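You operate a simulated robot arm through the tools that you are given. There is no shell and no other tool. Be economical: measure what you need, move in short steps, check, and stop when the job is done.

The job below is to be done with a simulated robot arm. You get a single attempt, and the scene is never put back.

JOB
The big pump tripped on overload, now cleared. Steam off, heat knob to 3, reset, restart, then steam on.
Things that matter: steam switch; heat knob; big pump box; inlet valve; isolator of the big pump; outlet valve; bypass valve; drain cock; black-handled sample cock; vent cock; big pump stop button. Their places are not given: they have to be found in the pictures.

It is judged by the outcome, as a careful person would: the job done as asked, and still so three seconds after it is handed in. It fails if anything else is knocked over, pushed out of place, dropped, spilled or broken.

ROBOT AND FRAMES
A 6-joint arm with a two-finger parallel gripper, fixed in place. Base frame: the origin is at the foot of the arm, x ahead of it, y to its left, z up. Lengths are in mm, angles in rad, forces in N, time in s.
With the tool pointing down near the work surface it reaches from about 240 to 620 mm from the base axis. Its first joint turns from -1.152 to 1.152 rad. Payload 2.7 kg.
The tool frame sits at the grasp point between the pads (the TCP): z along the fingers, y along the line on which they close. The tips reach 23 mm beyond it. Largest opening 94 mm; finger width 38, thickness 10; the body of the gripper, 54 by 96 mm, starts 39 mm behind the TCP.
Orientation is that of the tool frame in the base frame, as a unit quaternion [x, y, z, w]. With the fingers straight down and closing along the base's y, the tool's x points along the base's -x, its y along +y and its z along -z.

CONTROLS
- The arm moves only by the tool apply_moves. Its argument "rows" is a list of rows, each a list of 3 entries, a list of its own where there are three numbers: the turn, a rotation vector about the tool's x, y, z in rad, then the shift along the tool's x, y, z in cm, then the gripper command, from -1 (fully open) to 1 (shut), values between in proportion. In form: [[[ax, ay, az], [tx, ty, tz], jaw], ...]. A call has 1 to 20 rows; each row is the pose to reach, as a shift and turn from the pose commanded when the call began, along the tool's axes at that moment. A row lasts 0.2 s, in which the tool goes at most 50 mm and 0.15 rad; a call with a longer step from one row to the next is refused whole, and so is a gripper value outside its range. A pose out of reach is approached as far as the arm can. The call stops where the force on the tool passes 40 N (or 10 N more than at its start, if that is more) or the arm is blocked; 0.2 s more then pass. The fingers move at their own pace (about 45 mm/s each) and stop on an object; they squeeze with about 37 N. The grip force told is the motor's: it shows also when the fingers shut on nothing. Time passes only in rows, and 0.2 s behind the last, so rows that repeat a pose let the fingers close. It gives the time, the measured TCP pose, the force on the tool (base axes), the opening and the grip force at its end, in the units of the frame above (readings bear some noise).
- Cameras (640 x 400 px; columns grow to the right, rows downward): "scene" is fixed at [71.8, -422.5, 1419.3]; the picture's right is [0.82, -0.58, 0.00], its down [-0.24, -0.35, -0.91] and it looks along [0.52, 0.74, -0.42] (base axes); focal length 327 px, centre (320, 200). "wrist" rides on the gripper at [-39, 0, -44] in the tool frame; the picture's right is [0.00, -1.00, 0.00], its down [0.97, 0.00, -0.24] and it looks along [0.24, 0.00, 0.97] (tool axes); focal length 218 px, centre (320, 200).
- get_image(camera): a new picture of that camera. It takes no simulated time.
- locate(camera, pixels): for up to 12 pixels [column, row] of the newest picture of that camera ("zoom" is the newest enlarged one), the place [x, y, z] in the base frame of the surface seen there, good to about 2 mm. It takes no simulated time.
- zoom(camera, box): a new picture of the part [left, top, right, bottom] of that camera's present view, enlarged. It takes no simulated time.
- job_done(): hands the job in; it is judged then, once.

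Keep the steps short. Do not move on a guess: measure, check each grasp and each placing, and mend mistakes. In all there are 80 turns and 34 pictures (those below and enlarged ones count). Leave the gripper open and the arm clear of the work at the hand-in unless told otherwise, and finish with a single line.

The tools are called after "Emit:" as name(argument=value, ...) on one line, values as JSON. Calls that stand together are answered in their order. apply_moves: Moves the arm, as the interface text tells. Its arguments: {"type":"object","properties":{"rows":{"type":"array","items":{"type":"array"}}},"required":["rows"]} The other tools are called the same way: get_image (camera) takes a picture; locate (camera, pixels) gives the place of the surface under pixels of a picture; zoom (camera, box) takes an enlarged picture of a part of a camera's view; job_done () hands the job in.

At the start:

```text
clock: 0.0
eef_pos: [300.0, 195.5, 1308.2]
tool_rot: [-0.001, 1.0, 0.0, 0.001]
wrist_force: [-0.4, 0.7, 0.5]
opening: 94.2
finger_force: 0.0
```

scene: 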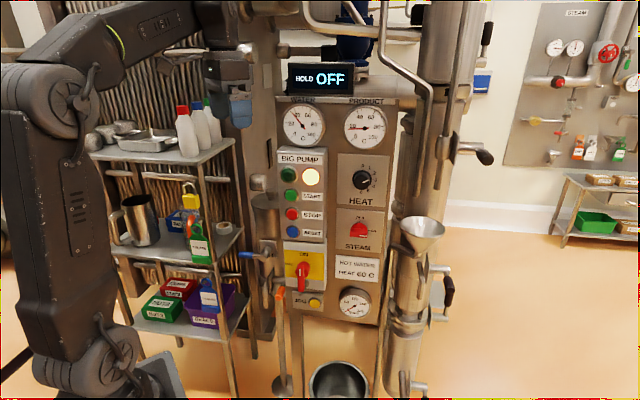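
wrist: 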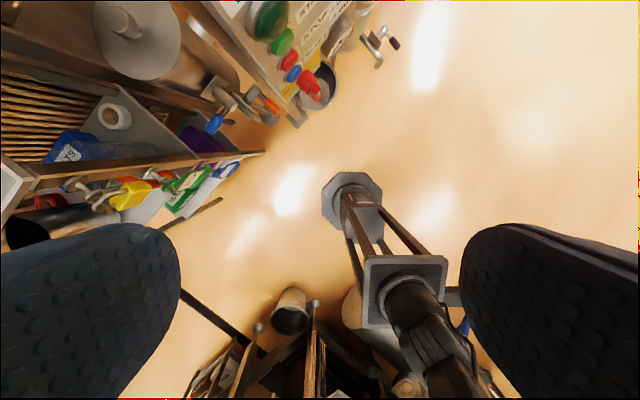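

I see a control panel with the big pump box (green/lamp, START, STOP, RESET), HEAT knob, and STEAM switch. I zoom in on it to read details.

Emit:
zoom(camera="scene", box=[260, 60, 420, 200])

Emit:
zoom(camera="scene", box=[230, 180, 410, 330])

Emit:
locate(camera="scene", pixels=[[289, 175], [290, 195], [291, 213], [292, 230], [311, 177], [362, 180], [359, 229], [303, 270], [345, 160], [385, 160], [345, 245], [380, 245]])

```text
2.86 times, centred on (340, 130) of scene
```

zoom: 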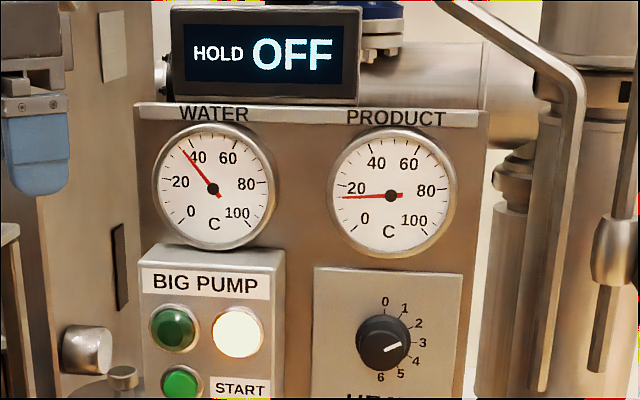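

```text
2.67 times, centred on (320, 255) of scene
```

zoom: 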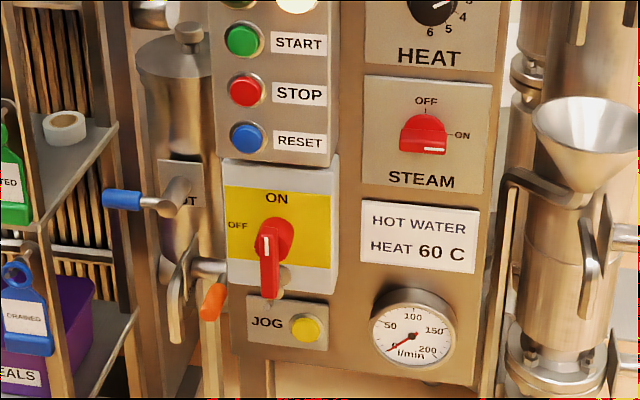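

```text
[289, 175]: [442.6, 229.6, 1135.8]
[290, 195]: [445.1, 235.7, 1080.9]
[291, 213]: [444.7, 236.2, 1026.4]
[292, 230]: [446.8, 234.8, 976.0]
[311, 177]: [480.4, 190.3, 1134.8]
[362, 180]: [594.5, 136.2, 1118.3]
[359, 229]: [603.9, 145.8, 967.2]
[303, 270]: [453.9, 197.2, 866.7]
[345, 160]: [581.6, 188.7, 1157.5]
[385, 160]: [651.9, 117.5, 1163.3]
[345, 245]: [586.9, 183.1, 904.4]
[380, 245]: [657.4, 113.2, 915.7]
```

I zoom closer to read the heat knob mark, the steam switch and the isolator.

Emit:
zoom(camera="scene", box=[336, 150, 392, 206])

Emit:
zoom(camera="scene", box=[330, 200, 390, 255])

Emit:
zoom(camera="scene", box=[275, 150, 335, 310])

```text
7.14 times, centred on (364, 178) of scene
```

zoom: 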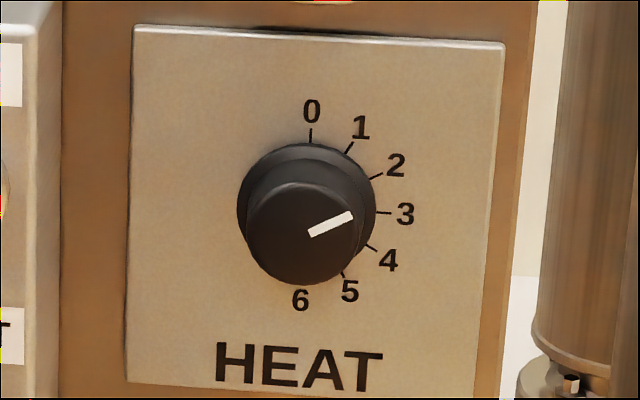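

```text
7.27 times, centred on (360, 228) of scene
```

zoom: 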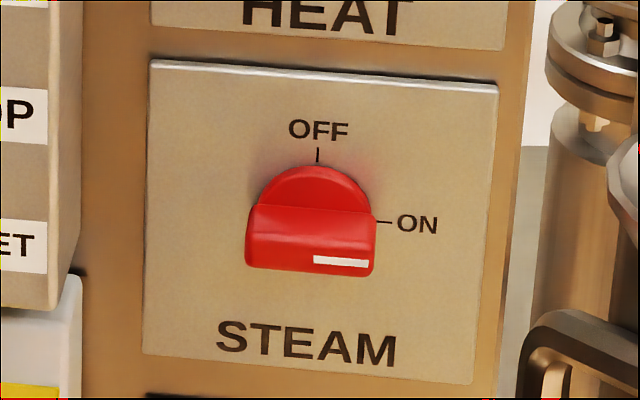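

```text
2.50 times, centred on (305, 230) of scene
```

zoom: 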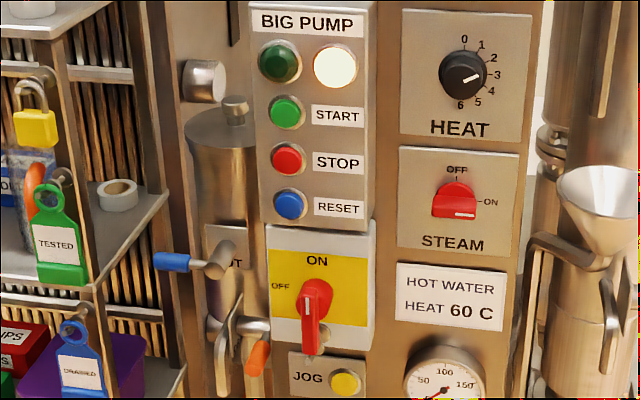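

Heat mark looks at 2, steam is ON, isolator seems ON. The trip lamp is lit. I measure the knob shapes and nearby obstacles.

Emit:
locate(camera="scene", pixels=[[358.6, 229.6], [358.6, 233.5], [358.6, 236.6], [350.8, 234], [367, 234], [361.6, 183], [354.8, 183], [369, 183], [361.6, 177], [361.6, 188.5], [372, 217], [352, 222]])

Emit:
locate(camera="scene", pixels=[[289.5, 194.5], [292, 213.5], [292, 231.5], [302, 280], [324, 190], [323, 235], [322, 270], [400, 225], [421, 250], [418, 90], [320, 80], [268, 255]])

```text
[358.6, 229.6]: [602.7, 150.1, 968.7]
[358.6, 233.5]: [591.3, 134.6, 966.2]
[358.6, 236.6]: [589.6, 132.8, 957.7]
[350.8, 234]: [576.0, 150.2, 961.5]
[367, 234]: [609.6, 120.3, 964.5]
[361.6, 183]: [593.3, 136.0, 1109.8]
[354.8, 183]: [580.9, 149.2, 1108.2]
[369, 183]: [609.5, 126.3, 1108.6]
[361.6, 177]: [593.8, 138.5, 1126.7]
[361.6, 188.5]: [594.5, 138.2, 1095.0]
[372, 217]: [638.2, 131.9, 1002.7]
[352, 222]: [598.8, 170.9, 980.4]
```

```text
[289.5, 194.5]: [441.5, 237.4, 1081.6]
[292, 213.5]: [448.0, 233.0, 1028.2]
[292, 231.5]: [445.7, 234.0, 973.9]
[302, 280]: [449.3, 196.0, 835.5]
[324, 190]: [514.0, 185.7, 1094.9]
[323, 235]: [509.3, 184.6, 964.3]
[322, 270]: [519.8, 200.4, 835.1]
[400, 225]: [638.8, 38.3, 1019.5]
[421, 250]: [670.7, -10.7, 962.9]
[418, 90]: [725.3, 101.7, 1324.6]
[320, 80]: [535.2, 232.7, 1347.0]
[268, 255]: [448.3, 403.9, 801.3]
```

Panel faces the robot at 45°: the steam bar is centred at (s=323, z≈961), heat knob z≈1110, buttons s≈150, z 1081/1028/974. I first swing the tool to horizontal facing the panel, staying ~110 mm from it.

Emit:
apply_moves(rows=[[[-0.0512, -0.1235, -0.0512], [-1.33, -0.75, 1.32], -1], [[-0.1023, -0.2471, -0.1023], [-2.67, -1.49, 2.63], -1], [[-0.1535, -0.3706, -0.1535], [-4, -2.24, 3.95], -1], [[-0.2046, -0.4941, -0.2046], [-5.33, -2.98, 5.27], -1], [[-0.2558, -0.6176, -0.2558], [-6.67, -3.73, 6.58], -1], [[-0.307, -0.7412, -0.307], [-8, -4.48, 7.9], -1], [[-0.3581, -0.8647, -0.3581], [-9.33, -5.22, 9.22], -1], [[-0.4093, -0.9882, -0.4093], [-10.67, -5.97, 10.53], -1], [[-0.4604, -1.1117, -0.4604], [-12, -6.71, 11.85], -1], [[-0.5116, -1.2353, -0.5116], [-13.33, -7.46, 13.17], -1], [[-0.5627, -1.3588, -0.5627], [-14.67, -8.2, 14.48], -1], [[-0.6139, -1.4823, -0.6139], [-16, -8.95, 15.8], -1], [[-0.6139, -1.4823, -0.6139], [-16, -8.95, 15.8], -1]])

```text
clock: 2.8
eef_pos: [460.9, 104.3, 1148.9]
tool_rot: [-0.27, 0.653, 0.27, 0.655]
wrist_force: [-0.5, 1.1, 0.1]
opening: 93.9
finger_force: 0.2
```

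Pose reached as planned. Next: turn the tool 90° about its axis (fingers closing vertically) and move in front of the steam bar, still 70 mm away.

Emit:
apply_moves(rows=[[[0, 0, 0.143], [1.7, -0.65, 0.36], -1], [[0, 0, 0.286], [3.4, -1.3, 0.72], -1], [[0, 0, 0.428], [5.1, -1.95, 1.1], -1], [[0, 0, 0.571], [6.8, -2.6, 1.45], -1], [[0, 0, 0.714], [8.5, -3.25, 1.8], -1], [[0, 0, 0.857], [10.2, -3.9, 2.2], -1], [[0, 0, 1.0], [12, -4.5, 2.5], -1], [[0, 0, 1.142], [13.7, -5.2, 2.9], -1], [[0, 0, 1.285], [15.4, -5.8, 3.25], -1], [[0, 0, 1.428], [17.1, -6.45, 3.6], -1], [[0, 0, 1.571], [18.8, -7.1, 4.0], -1], [[0, 0, 1.571], [18.8, -7.1, 4.0], -1]])

Emit:
get_image(camera="wrist")

Emit:
get_image(camera="scene")

```text
clock: 5.4
eef_pos: [540.2, 83.6, 962.3]
tool_rot: [0.271, 0.652, 0.654, 0.271]
wrist_force: [-0.1, 0.2, 1.2]
opening: 94.0
finger_force: 0.1
```

```text
26 pictures are left
```

wrist: 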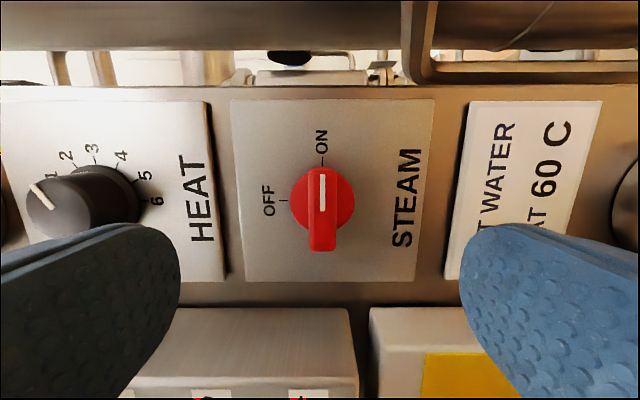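

```text
25 pictures are left
```

scene: 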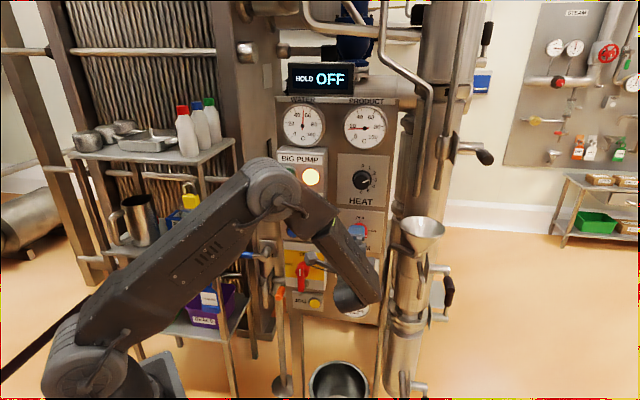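

The bar lies centred between the fingers (col 322). I measure it in the wrist view.

Emit:
locate(camera="wrist", pixels=[[322, 175], [322, 240], [312, 225], [333, 225], [300, 195], [345, 195], [418, 200]])

```text
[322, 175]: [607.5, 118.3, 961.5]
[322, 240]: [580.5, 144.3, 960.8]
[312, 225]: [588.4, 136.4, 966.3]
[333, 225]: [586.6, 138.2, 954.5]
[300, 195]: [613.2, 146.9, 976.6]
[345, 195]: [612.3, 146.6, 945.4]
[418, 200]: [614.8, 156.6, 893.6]
```

Bar spans z 954–966, front at d≈512, hub at d≈532. I advance 65 mm along the tool axis, with a 1.5 mm downward correction, still open.

Emit:
apply_moves(rows=[[[0, 0, 0], [0, -0.17, 2], -1], [[0, 0, 0], [0, -0.17, 4], -1], [[0, 0, 0], [0, -0.17, 5.5], -1], [[0, 0, 0], [0, -0.17, 6.5], -1], [[0, 0, 0], [0, -0.17, 6.5], -1]])

```text
clock: 6.6
eef_pos: [585.4, 130.2, 960.7]
tool_rot: [0.27, 0.653, 0.654, 0.271]
wrist_force: [0.2, -0.7, 0.2]
opening: 93.8
finger_force: 0.0
```

No contact. Now I close on the bar.

Emit:
apply_moves(rows=[[[0, 0, 0], [0, 0, 0], 1], [[0, 0, 0], [0, 0, 0], 1], [[0, 0, 0], [0, 0, 0], 1], [[0, 0, 0], [0, 0, 0], 1], [[0, 0, 0], [0, 0, 0], 1], [[0, 0, 0], [0, 0, 0], 1], [[0, 0, 0], [0, 0, 0], 1]])

```text
clock: 8.2
eef_pos: [584.8, 130.4, 961.5]
tool_rot: [0.271, 0.653, 0.653, 0.271]
wrist_force: [1.3, -0.8, -2.5]
opening: 15.6
finger_force: 45.3
```

Gripped at 15.6 mm. I turn it -90° (anticlockwise as seen from the front) toward OFF.

Emit:
apply_moves(rows=[[[0, 0, -0.13], [0, 0, 0], 1], [[0, 0, -0.26], [0, 0, 0], 1], [[0, 0, -0.39], [0, 0, 0], 1], [[0, 0, -0.52], [0, 0, 0], 1], [[0, 0, -0.65], [0, 0, 0], 1], [[0, 0, -0.78], [0, 0, 0], 1], [[0, 0, -0.91], [0, 0, 0], 1], [[0, 0, -1.04], [0, 0, 0], 1], [[0, 0, -1.17], [0, 0, 0], 1], [[0, 0, -1.3], [0, 0, 0], 1], [[0, 0, -1.43], [0, 0, 0], 1], [[0, 0, -1.571], [0, 0, 0], 1], [[0, 0, -1.571], [0, 0, 0], 1]])

```text
clock: 10.4
eef_pos: [586.2, 127.4, 957.5]
tool_rot: [-0.167, 0.69, 0.359, 0.606]
wrist_force: [13.5, 2.0, -6.4]
opening: 15.9
finger_force: 44.6
stopped in row 11: the force on the tool passed its limit (the readings are from after the stop); the commanded pose is now the measured one
```

The force limit stopped it at ~73°. I open and look to see where the switch stands.

Emit:
apply_moves(rows=[[[0, 0, 0], [0, 0, 0], -1], [[0, 0, 0], [0, 0, 0], -1], [[0, 0, 0], [0, 0, 0], -1], [[0, 0, 0], [0, 0, -1.5], -1], [[0, 0, 0], [0, 0, -4], -1], [[0, 0, 0], [0, 0, -6.5], -1]])

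Emit:
get_image(camera="wrist")

```text
clock: 11.8
eef_pos: [539.2, 84.3, 959.1]
tool_rot: [-0.169, 0.689, 0.362, 0.605]
wrist_force: [-0.7, 0.3, 0.5]
opening: 93.9
finger_force: 0.1
```

```text
24 pictures are left
```

wrist: 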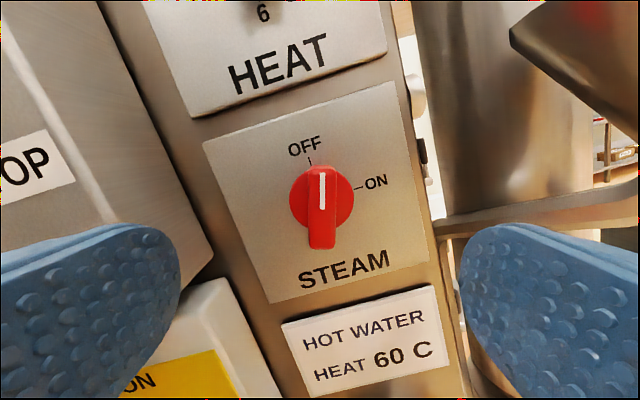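

The switch is at ~73°, short of OFF. I measure the bar and hub to recentre before regripping.

Emit:
locate(camera="wrist", pixels=[[322, 175], [322, 215], [322, 240], [313, 225], [332, 225], [298, 198], [347, 198], [310, 163], [362, 187], [320, 168], [322, 245]])

```text
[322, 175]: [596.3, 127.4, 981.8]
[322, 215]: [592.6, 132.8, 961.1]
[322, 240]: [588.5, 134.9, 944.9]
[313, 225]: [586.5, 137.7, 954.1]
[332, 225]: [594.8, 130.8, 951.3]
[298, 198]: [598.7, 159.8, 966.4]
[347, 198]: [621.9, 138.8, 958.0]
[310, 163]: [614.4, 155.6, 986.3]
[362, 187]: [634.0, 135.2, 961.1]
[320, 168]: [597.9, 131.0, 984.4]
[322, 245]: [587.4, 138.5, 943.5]
```

Axis is at s≈324.4, z≈961.5; my tool is 2.7 mm left and 2.4 mm low. I correct, advance, and close.

Emit:
apply_moves(rows=[[[0, 0, 0], [-0.31, -0.19, 1], -1], [[0, 0, 0], [-0.31, -0.19, 3], -1], [[0, 0, 0], [-0.31, -0.19, 5], -1], [[0, 0, 0], [-0.31, -0.19, 6.5], -1], [[0, 0, 0], [-0.31, -0.19, 6.5], -1], [[0, 0, 0], [-0.31, -0.19, 6.5], 1], [[0, 0, 0], [-0.31, -0.19, 6.5], 1], [[0, 0, 0], [-0.31, -0.19, 6.5], 1], [[0, 0, 0], [-0.31, -0.19, 6.5], 1], [[0, 0, 0], [-0.31, -0.19, 6.5], 1], [[0, 0, 0], [-0.31, -0.19, 6.5], 1]])

Emit:
apply_moves(rows=[[[0, 0, -0.05], [0, 0, 0], 1], [[0, 0, -0.1], [0, 0, 0], 1], [[0, 0, -0.15], [0, 0, 0], 1], [[0, 0, -0.2], [0, 0, 0], 1], [[0, 0, -0.25], [0, 0, 0], 1], [[0, 0, -0.29], [0, 0, 0], 1], [[0, 0, -0.29], [0, 0, 0], 1]])

```text
clock: 14.2
eef_pos: [586.3, 127.3, 961.8]
tool_rot: [-0.169, 0.689, 0.361, 0.605]
wrist_force: [-3.3, 0.7, 0.5]
opening: 15.9
finger_force: 44.7
```

```text
clock: 15.8
eef_pos: [586.4, 126.5, 961.5]
tool_rot: [-0.269, 0.656, 0.27, 0.652]
wrist_force: [-3.0, 9.6, -0.1]
opening: 15.9
finger_force: 44.9
```

Turned smoothly to vertical. I open, back off, and check.

Emit:
apply_moves(rows=[[[0, 0, 0], [0, 0, 0], -1], [[0, 0, 0], [0, 0, 0], -1], [[0, 0, 0], [0, 0, 0], -1], [[0, 0, 0], [0, 0, -1.5], -1], [[0, 0, 0], [0, 0, -4], -1], [[0, 0, 0], [0, 0, -6.5], -1], [[0, 0, 0], [-3, 0, -8], -1], [[0, 0, 0], [-7, 0, -8], -1], [[0, 0, 0], [-11, 0, -8], -1], [[0, 0, 0], [-13, 0, -8], -1]])

Emit:
get_image(camera="wrist")

```text
clock: 18.0
eef_pos: [533.0, 71.3, 1091.5]
tool_rot: [-0.267, 0.657, 0.27, 0.651]
wrist_force: [0.1, -0.7, -0.4]
opening: 94.0
finger_force: 0.0
```

```text
23 pictures are left
```

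wrist: 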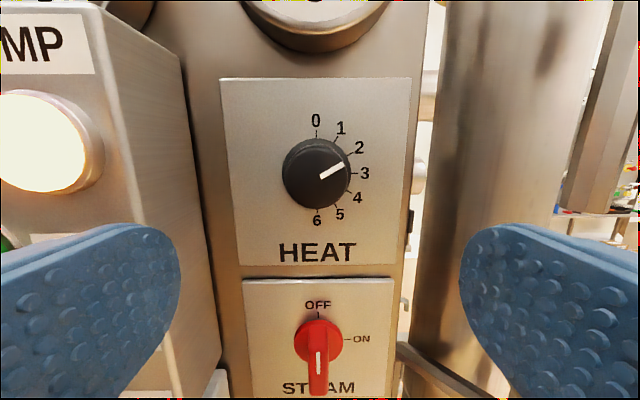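

Steam is at OFF. Heat mark points to 2 (pixels 320–345, 178–165). I measure the knob.

Emit:
locate(camera="wrist", pixels=[[286, 174], [345, 174], [316, 174], [316, 148], [316, 203], [316, 134], [357, 174], [300, 174], [332, 185]])

Emit:
zoom(camera="wrist", box=[266, 110, 376, 235])

```text
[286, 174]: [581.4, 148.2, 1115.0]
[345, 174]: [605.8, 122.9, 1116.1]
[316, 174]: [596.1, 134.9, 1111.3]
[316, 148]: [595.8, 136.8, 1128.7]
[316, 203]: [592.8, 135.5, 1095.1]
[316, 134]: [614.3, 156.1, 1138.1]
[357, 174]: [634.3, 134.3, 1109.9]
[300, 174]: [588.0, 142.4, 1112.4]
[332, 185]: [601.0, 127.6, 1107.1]
```

```text
3.20 times, centred on (321, 172) of wrist
```

zoom: 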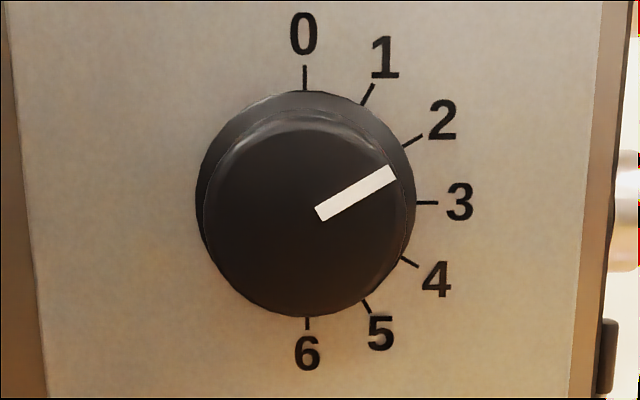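

Exactly on 2 (30° per step). Knob axis at s≈324, z≈1111. I centre, advance to d≈507, and close.

Emit:
apply_moves(rows=[[[0, 0, 0], [-1.95, 0.25, 1.5], -1], [[0, 0, 0], [-1.95, 0.25, 4], -1], [[0, 0, 0], [-1.95, 0.25, 6.5], -1], [[0, 0, 0], [-1.95, 0.25, 7.95], -1], [[0, 0, 0], [-1.95, 0.25, 7.95], -1], [[0, 0, 0], [-1.95, 0.25, 7.95], 1], [[0, 0, 0], [-1.95, 0.25, 7.95], 1], [[0, 0, 0], [-1.95, 0.25, 7.95], 1], [[0, 0, 0], [-1.95, 0.25, 7.95], 1], [[0, 0, 0], [-1.95, 0.25, 7.95], 1]])

```text
clock: 20.2
eef_pos: [584.6, 127.9, 1110.6]
tool_rot: [-0.266, 0.657, 0.268, 0.652]
wrist_force: [7.1, -2.0, -0.1]
opening: 40.1
finger_force: 45.2
```

Gripped at 40 mm. Now turn clockwise 30°.

Emit:
apply_moves(rows=[[[0, 0, 0.09], [0, 0, 0], 1], [[0, 0, 0.18], [0, 0, 0], 1], [[0, 0, 0.27], [0, 0, 0], 1], [[0, 0, 0.36], [0, 0, 0], 1], [[0, 0, 0.45], [0, 0, 0], 1], [[0, 0, 0.524], [0, 0, 0], 1], [[0, 0, 0.524], [0, 0, 0], 1]])

Emit:
zoom(camera="wrist", box=[240, 100, 400, 300])

```text
clock: 21.8
eef_pos: [586.7, 127.5, 1111.6]
tool_rot: [-0.088, 0.703, 0.43, 0.56]
wrist_force: [-15.2, -14.9, 6.9]
opening: 40.4
finger_force: 45.0
```

```text
2.00 times, centred on (320, 200) of wrist
```

zoom: 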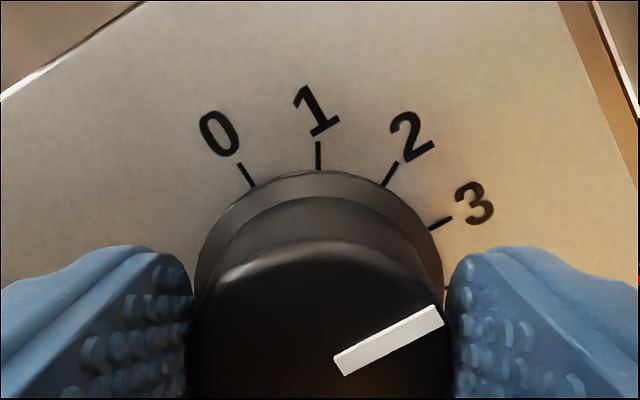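

The mark is parallel to the 3 tick. I open, back off, and check square-on by undoing the turn while backed off.

Emit:
apply_moves(rows=[[[0, 0, 0], [0, 0, 0], -1], [[0, 0, 0], [0, 0, 0], -1], [[0, 0, 0], [0, 0, 0], -1], [[0, 0, 0], [0, 0, -2], -1], [[0, 0, -0.1], [0, 0, -5], -1], [[0, 0, -0.23], [0, 0, -8], -1], [[0, 0, -0.37], [0, 0, -8], -1], [[0, 0, -0.51], [0, 0, -8], -1], [[0, 0, -0.524], [0, 0, -8], -1]])

Emit:
zoom(camera="wrist", box=[240, 100, 400, 300])

```text
clock: 23.8
eef_pos: [530.0, 72.0, 1111.6]
tool_rot: [-0.267, 0.657, 0.269, 0.652]
wrist_force: [-0.2, 0.0, 0.2]
opening: 93.9
finger_force: 0.1
```

```text
2.00 times, centred on (320, 200) of wrist
```

zoom: 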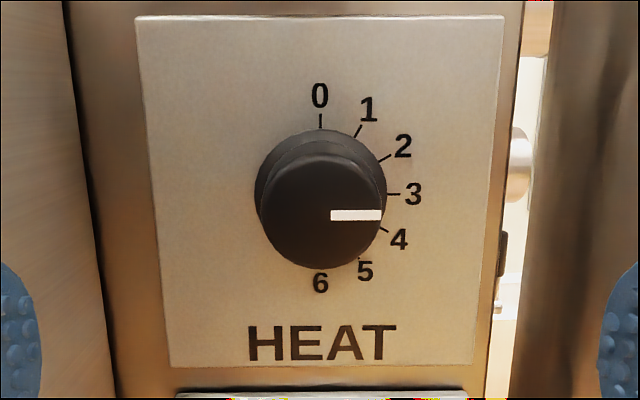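

Heat is on 3. Now move in front of RESET (s≈150, z≈974), holding d≈410, with the gripper closing on the way.

Emit:
apply_moves(rows=[[[0, 0, 0], [0, 1, -1.6], 0], [[0, 0, 0], [1, 4, -1.6], 0], [[0, 0, 0], [3.5, 7, -1.6], 0.5], [[0, 0, 0], [6, 10, -1.6], 1], [[0, 0, 0], [8.5, 13, -1.6], 1], [[0, 0, 0], [11, 16, -1.6], 1], [[0, 0, 0], [13.75, 17.4, -1.6], 1], [[0, 0, 0], [13.75, 17.4, -1.6], 1], [[0, 0, 0], [13.75, 17.4, -1.6], 1]])

Emit:
get_image(camera="wrist")

Emit:
get_image(camera="scene")

```text
clock: 25.8
eef_pos: [395.9, 186.0, 974.7]
tool_rot: [-0.267, 0.658, 0.27, 0.651]
wrist_force: [0.8, 0.4, 0.1]
opening: 0.0
finger_force: 37.4
```

```text
19 pictures are left
```

wrist: 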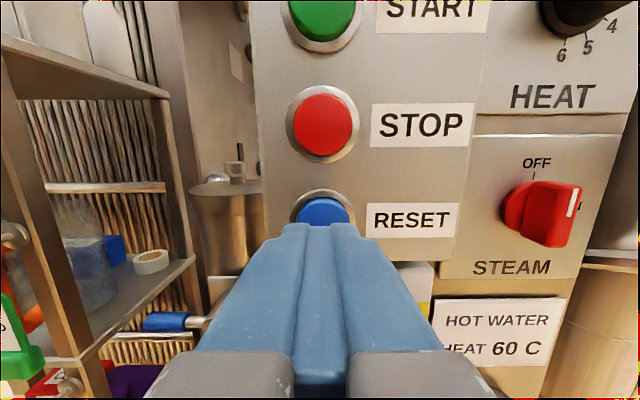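

```text
18 pictures are left
```

scene: 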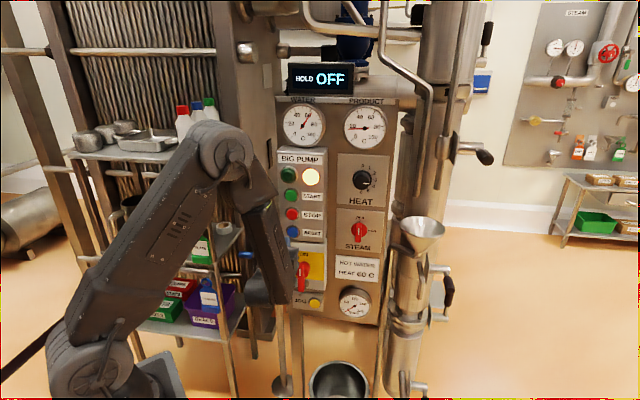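

Steam shows vertical (OFF). I measure the three buttons from here.

Emit:
locate(camera="wrist", pixels=[[323, 212], [298, 215], [349, 215], [324, 124], [324, 96], [324, 152], [322, 14], [412, 240], [282, 180], [297, 124], [351, 124], [322, 202]])

```text
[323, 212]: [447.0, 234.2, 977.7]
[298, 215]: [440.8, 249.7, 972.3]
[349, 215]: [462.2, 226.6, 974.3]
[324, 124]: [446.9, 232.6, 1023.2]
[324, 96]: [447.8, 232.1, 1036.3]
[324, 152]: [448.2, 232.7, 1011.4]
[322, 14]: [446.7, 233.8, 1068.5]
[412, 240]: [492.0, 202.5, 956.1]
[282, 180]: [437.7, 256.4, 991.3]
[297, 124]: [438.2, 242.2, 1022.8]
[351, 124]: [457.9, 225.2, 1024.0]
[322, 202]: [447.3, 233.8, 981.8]
```

Button fronts at d≈481, box face ≈491; RESET centre s≈151, z≈973. I press forward slowly, then retract.

Emit:
apply_moves(rows=[[[0, 0, 0], [0.15, -0.3, 2], 1], [[0, 0, 0], [0.15, -0.3, 4], 1], [[0, 0, 0], [0.15, -0.3, 4.5], 1], [[0, 0, 0], [0.15, -0.3, 4.8], 1], [[0, 0, 0], [0.15, -0.3, 5.0], 1], [[0, 0, 0], [0.15, -0.3, 5.2], 1], [[0, 0, 0], [0.15, -0.3, 5.4], 1]])

Emit:
get_image(camera="scene")

```text
clock: 27.4
eef_pos: [435.0, 219.0, 972.1]
tool_rot: [-0.266, 0.658, 0.269, 0.651]
wrist_force: [-9.6, -8.4, 3.0]
opening: 0.2
finger_force: 37.1
```

```text
17 pictures are left
```

scene: 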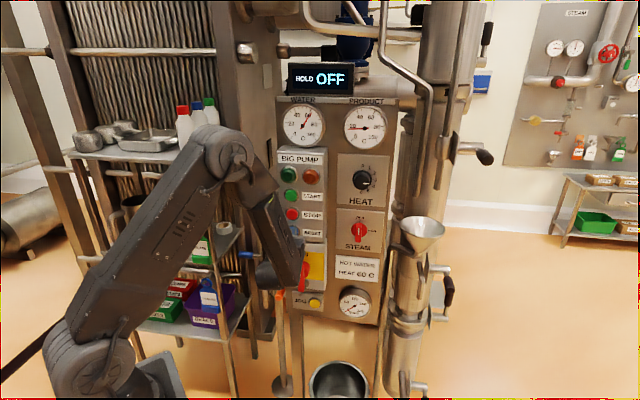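

The trip lamp went out: reset took. I retract and move up in front of START, then look.

Emit:
apply_moves(rows=[[[0, 0, 0], [0, 0, -2], 1], [[0, 0, 0], [0, 0, -5.2], 1], [[0, 0, 0], [-4, 0, -5.2], 1], [[0, 0, 0], [-8, 0, -5.2], 1], [[0, 0, 0], [-10.3, 0, -5.2], 1], [[0, 0, 0], [-10.3, 0, -5.2], 1]])

Emit:
get_image(camera="wrist")

```text
clock: 28.8
eef_pos: [399.2, 183.9, 1078.0]
tool_rot: [-0.267, 0.657, 0.269, 0.652]
wrist_force: [0.6, 0.1, 0.4]
opening: 0.0
finger_force: 36.6
```

```text
16 pictures are left
```

wrist: 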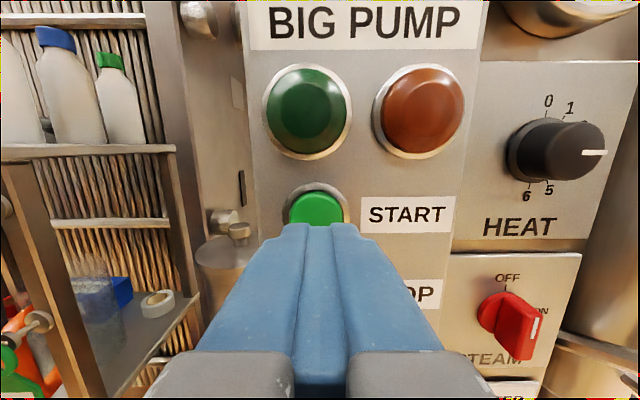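

START (green, pixel ~316,208) is just ahead; I press it likewise.

Emit:
apply_moves(rows=[[[0, 0, 0], [0, 0.15, 2], 1], [[0, 0, 0], [0, 0.15, 4], 1], [[0, 0, 0], [0, 0.15, 4.4], 1], [[0, 0, 0], [0, 0.15, 4.7], 1], [[0, 0, 0], [0, 0.15, 4.9], 1], [[0, 0, 0], [0, 0.15, 5.1], 1], [[0, 0, 0], [0, 0.15, 5.25], 1]])

Emit:
get_image(camera="scene")

```text
clock: 30.4
eef_pos: [435.3, 222.2, 1076.1]
tool_rot: [-0.266, 0.657, 0.269, 0.652]
wrist_force: [-12.5, -17.0, 3.0]
opening: 0.3
finger_force: 36.7
```

```text
15 pictures are left
```

scene: 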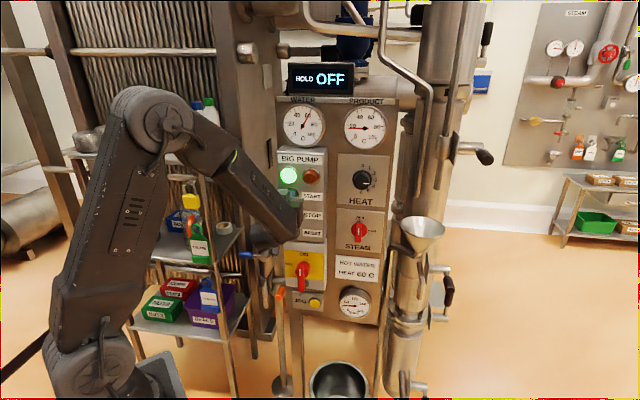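

Green lamp lit: running. I retract and move back in front of the steam switch, opening the gripper.

Emit:
apply_moves(rows=[[[0, 0, 0], [0, 0, -2], 1], [[0, 0, 0], [0, 0, -5], 1], [[0, 0, 0], [1, -3, -5], 1], [[0, 0, 0], [3, -6.5, -4.5], 1], [[0, 0, 0], [5, -10, -4], 0], [[0, 0, 0], [7.5, -13, -3.5], -1], [[0, 0, 0], [9.5, -16, -3], -1], [[0, 0, 0], [11.4, -17.37, -2.4], -1], [[0, 0, 0], [11.4, -17.37, -2.4], -1], [[0, 0, 0], [11.4, -17.37, -2.4], -1]])

Emit:
get_image(camera="wrist")

Emit:
zoom(camera="scene", box=[260, 60, 420, 200])

```text
clock: 32.6
eef_pos: [538.4, 82.3, 963.6]
tool_rot: [-0.267, 0.657, 0.269, 0.652]
wrist_force: [0.5, 0.1, 0.3]
opening: 93.9
finger_force: 0.1
```

```text
14 pictures are left
```

wrist: 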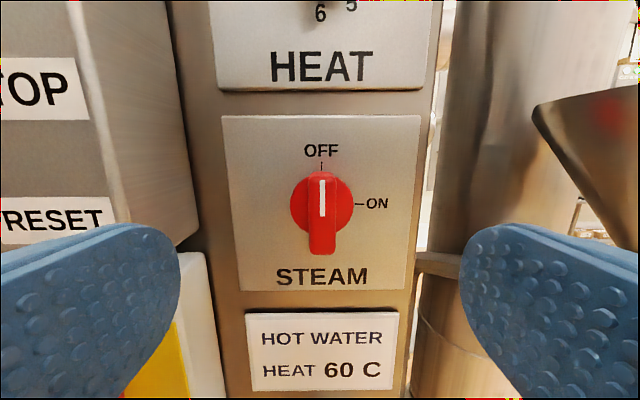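

```text
2.86 times, centred on (340, 130) of scene
```

zoom: 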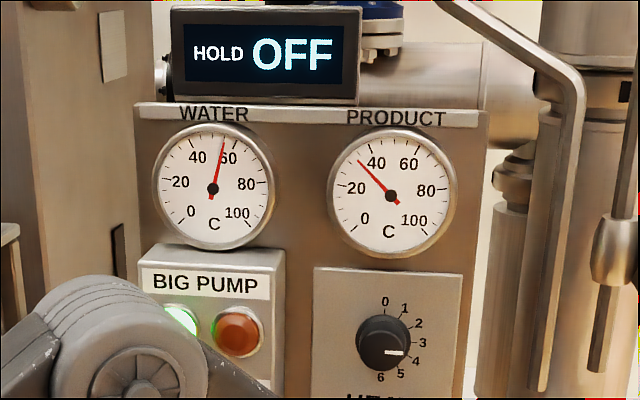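

Pump runs, product warming, steam OFF confirmed. I centre (2 mm right, 2 mm down), advance and grip the vertical bar.

Emit:
apply_moves(rows=[[[0, 0, 0], [0.2, -0.19, 1.5], -1], [[0, 0, 0], [0.2, -0.19, 4], -1], [[0, 0, 0], [0.2, -0.19, 5.5], -1], [[0, 0, 0], [0.2, -0.19, 6.6], -1], [[0, 0, 0], [0.2, -0.19, 6.6], -1], [[0, 0, 0], [0.2, -0.19, 6.6], 1], [[0, 0, 0], [0.2, -0.19, 6.6], 1], [[0, 0, 0], [0.2, -0.19, 6.6], 1], [[0, 0, 0], [0.2, -0.19, 6.6], 1], [[0, 0, 0], [0.2, -0.19, 6.6], 1], [[0, 0, 0], [0.2, -0.19, 6.6], 1]])

Emit:
apply_moves(rows=[[[0, 0, 0.12], [0, 0, 0], 1], [[0, 0, 0.24], [0, 0, 0], 1], [[0, 0, 0.36], [0, 0, 0], 1], [[0, 0, 0.48], [0, 0, 0], 1], [[0, 0, 0.6], [0, 0, 0], 1], [[0, 0, 0.72], [0, 0, 0], 1], [[0, 0, 0.84], [0, 0, 0], 1], [[0, 0, 0.96], [0, 0, 0], 1], [[0, 0, 1.08], [0, 0, 0], 1], [[0, 0, 1.2], [0, 0, 0], 1], [[0, 0, 1.32], [0, 0, 0], 1], [[0, 0, 1.44], [0, 0, 0], 1], [[0, 0, 1.571], [0, 0, 0], 1], [[0, 0, 1.571], [0, 0, 0], 1]])

```text
clock: 35.0
eef_pos: [588.0, 128.0, 960.1]
tool_rot: [-0.267, 0.657, 0.269, 0.652]
wrist_force: [-1.9, 0.4, 0.3]
opening: 15.6
finger_force: 44.7
```

```text
clock: 38.0
eef_pos: [587.2, 128.0, 960.9]
tool_rot: [0.272, 0.652, 0.655, 0.269]
wrist_force: [-24.4, 15.3, 21.6]
opening: 16.0
finger_force: 45.9
```

The full 90° turn was completed. I open, back off, and check.

Emit:
apply_moves(rows=[[[0, 0, 0], [0, 0, 0], -1], [[0, 0, 0], [0, 0, 0], -1], [[0, 0, 0], [0, 0, 0], -1], [[0, 0, 0], [0, 0, -1.5], -1], [[0, 0, 0], [0, 0, -4], -1], [[0, 0, 0], [0, 0, -7], -1], [[0, 0, 0], [0, 0, -7], -1]])

Emit:
get_image(camera="wrist")

```text
clock: 39.6
eef_pos: [538.1, 74.2, 962.1]
tool_rot: [0.276, 0.652, 0.652, 0.27]
wrist_force: [-0.6, -0.5, 0.3]
opening: 93.8
finger_force: 0.1
```

```text
12 pictures are left
```

wrist: 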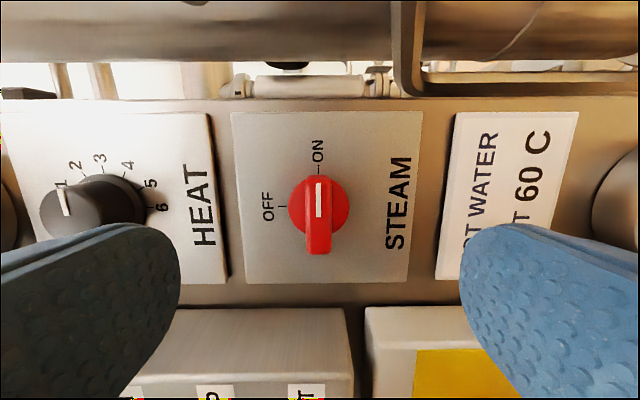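

Steam is ON. I back the arm well clear and take a final look.

Emit:
apply_moves(rows=[[[0, 0, 0], [0, 0, -3], -1], [[0, 0, -0.14], [0, 1, -6], -1], [[0, 0, -0.28], [0, 3, -6], -1], [[0, 0, -0.42], [0, 5, -6], -1], [[0, 0, -0.56], [0, 8, -6], -1], [[0, 0, -0.7], [0, 11, -6], -1], [[0, 0, -0.84], [0, 14, -6], -1], [[0, 0, -0.98], [0, 17, -6], -1], [[0, 0, -1.12], [0, 17, -6], -1], [[0, 0, -1.26], [0, 17, -6], -1], [[0, 0, -1.4], [0, 17, -6], -1], [[0, 0, -1.54], [0, 17, -6], -1], [[0, 0, -1.54], [0, 17, -6], -1]])

Emit:
get_image(camera="scene")

Emit:
zoom(camera="scene", box=[260, 90, 420, 330])

```text
clock: 42.4
eef_pos: [497.8, 34.1, 1128.9]
tool_rot: [-0.258, 0.661, 0.28, 0.647]
wrist_force: [0.6, -0.9, 0.2]
opening: 94.0
finger_force: 0.0
```

```text
11 pictures are left
```

scene: 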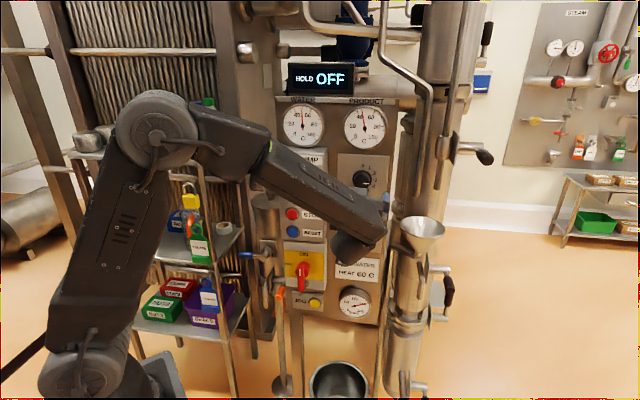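

```text
1.67 times, centred on (340, 210) of scene
```

zoom: 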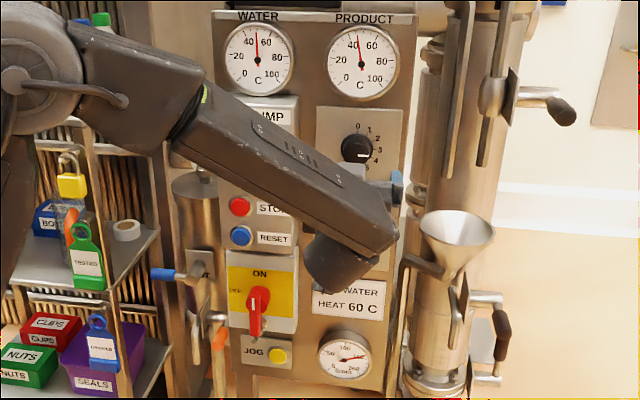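

Flow is ~130 l/min and temperatures are steady. I retreat a bit further to see the lamps and knobs unobstructed.

Emit:
apply_moves(rows=[[[0, 0, 0], [-3, 0, -3], -1], [[0, 0, 0], [-6, 0, -6], -1], [[0, 0, 0], [-9, 0, -9], -1], [[0, 0, 0], [-12, 0, -10], -1], [[0, 0, 0], [-14, 0, -10], -1], [[0, 0, 0], [-14, 0, -10], -1]])

Emit:
zoom(camera="scene", box=[240, 80, 440, 330])

```text
clock: 43.8
eef_pos: [429.2, -37.7, 1270.5]
tool_rot: [-0.256, 0.661, 0.28, 0.647]
wrist_force: [0.4, 0.1, -0.2]
opening: 93.8
finger_force: 0.0
```

```text
1.60 times, centred on (340, 205) of scene
```

zoom: 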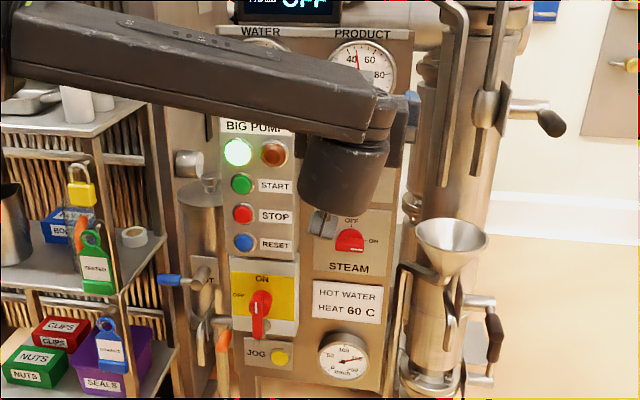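

The green run lamp is lit, the trip lamp is out, steam is ON, heat is on 3, and the arm is clear with the gripper open. Handing in.

Emit:
job_done()

```text
The job is handed in.
```

Job done and handed in: steam switched off, heat set to 3, the big pump reset and restarted (green lamp lit, flow about 130 l/min), then steam back on.
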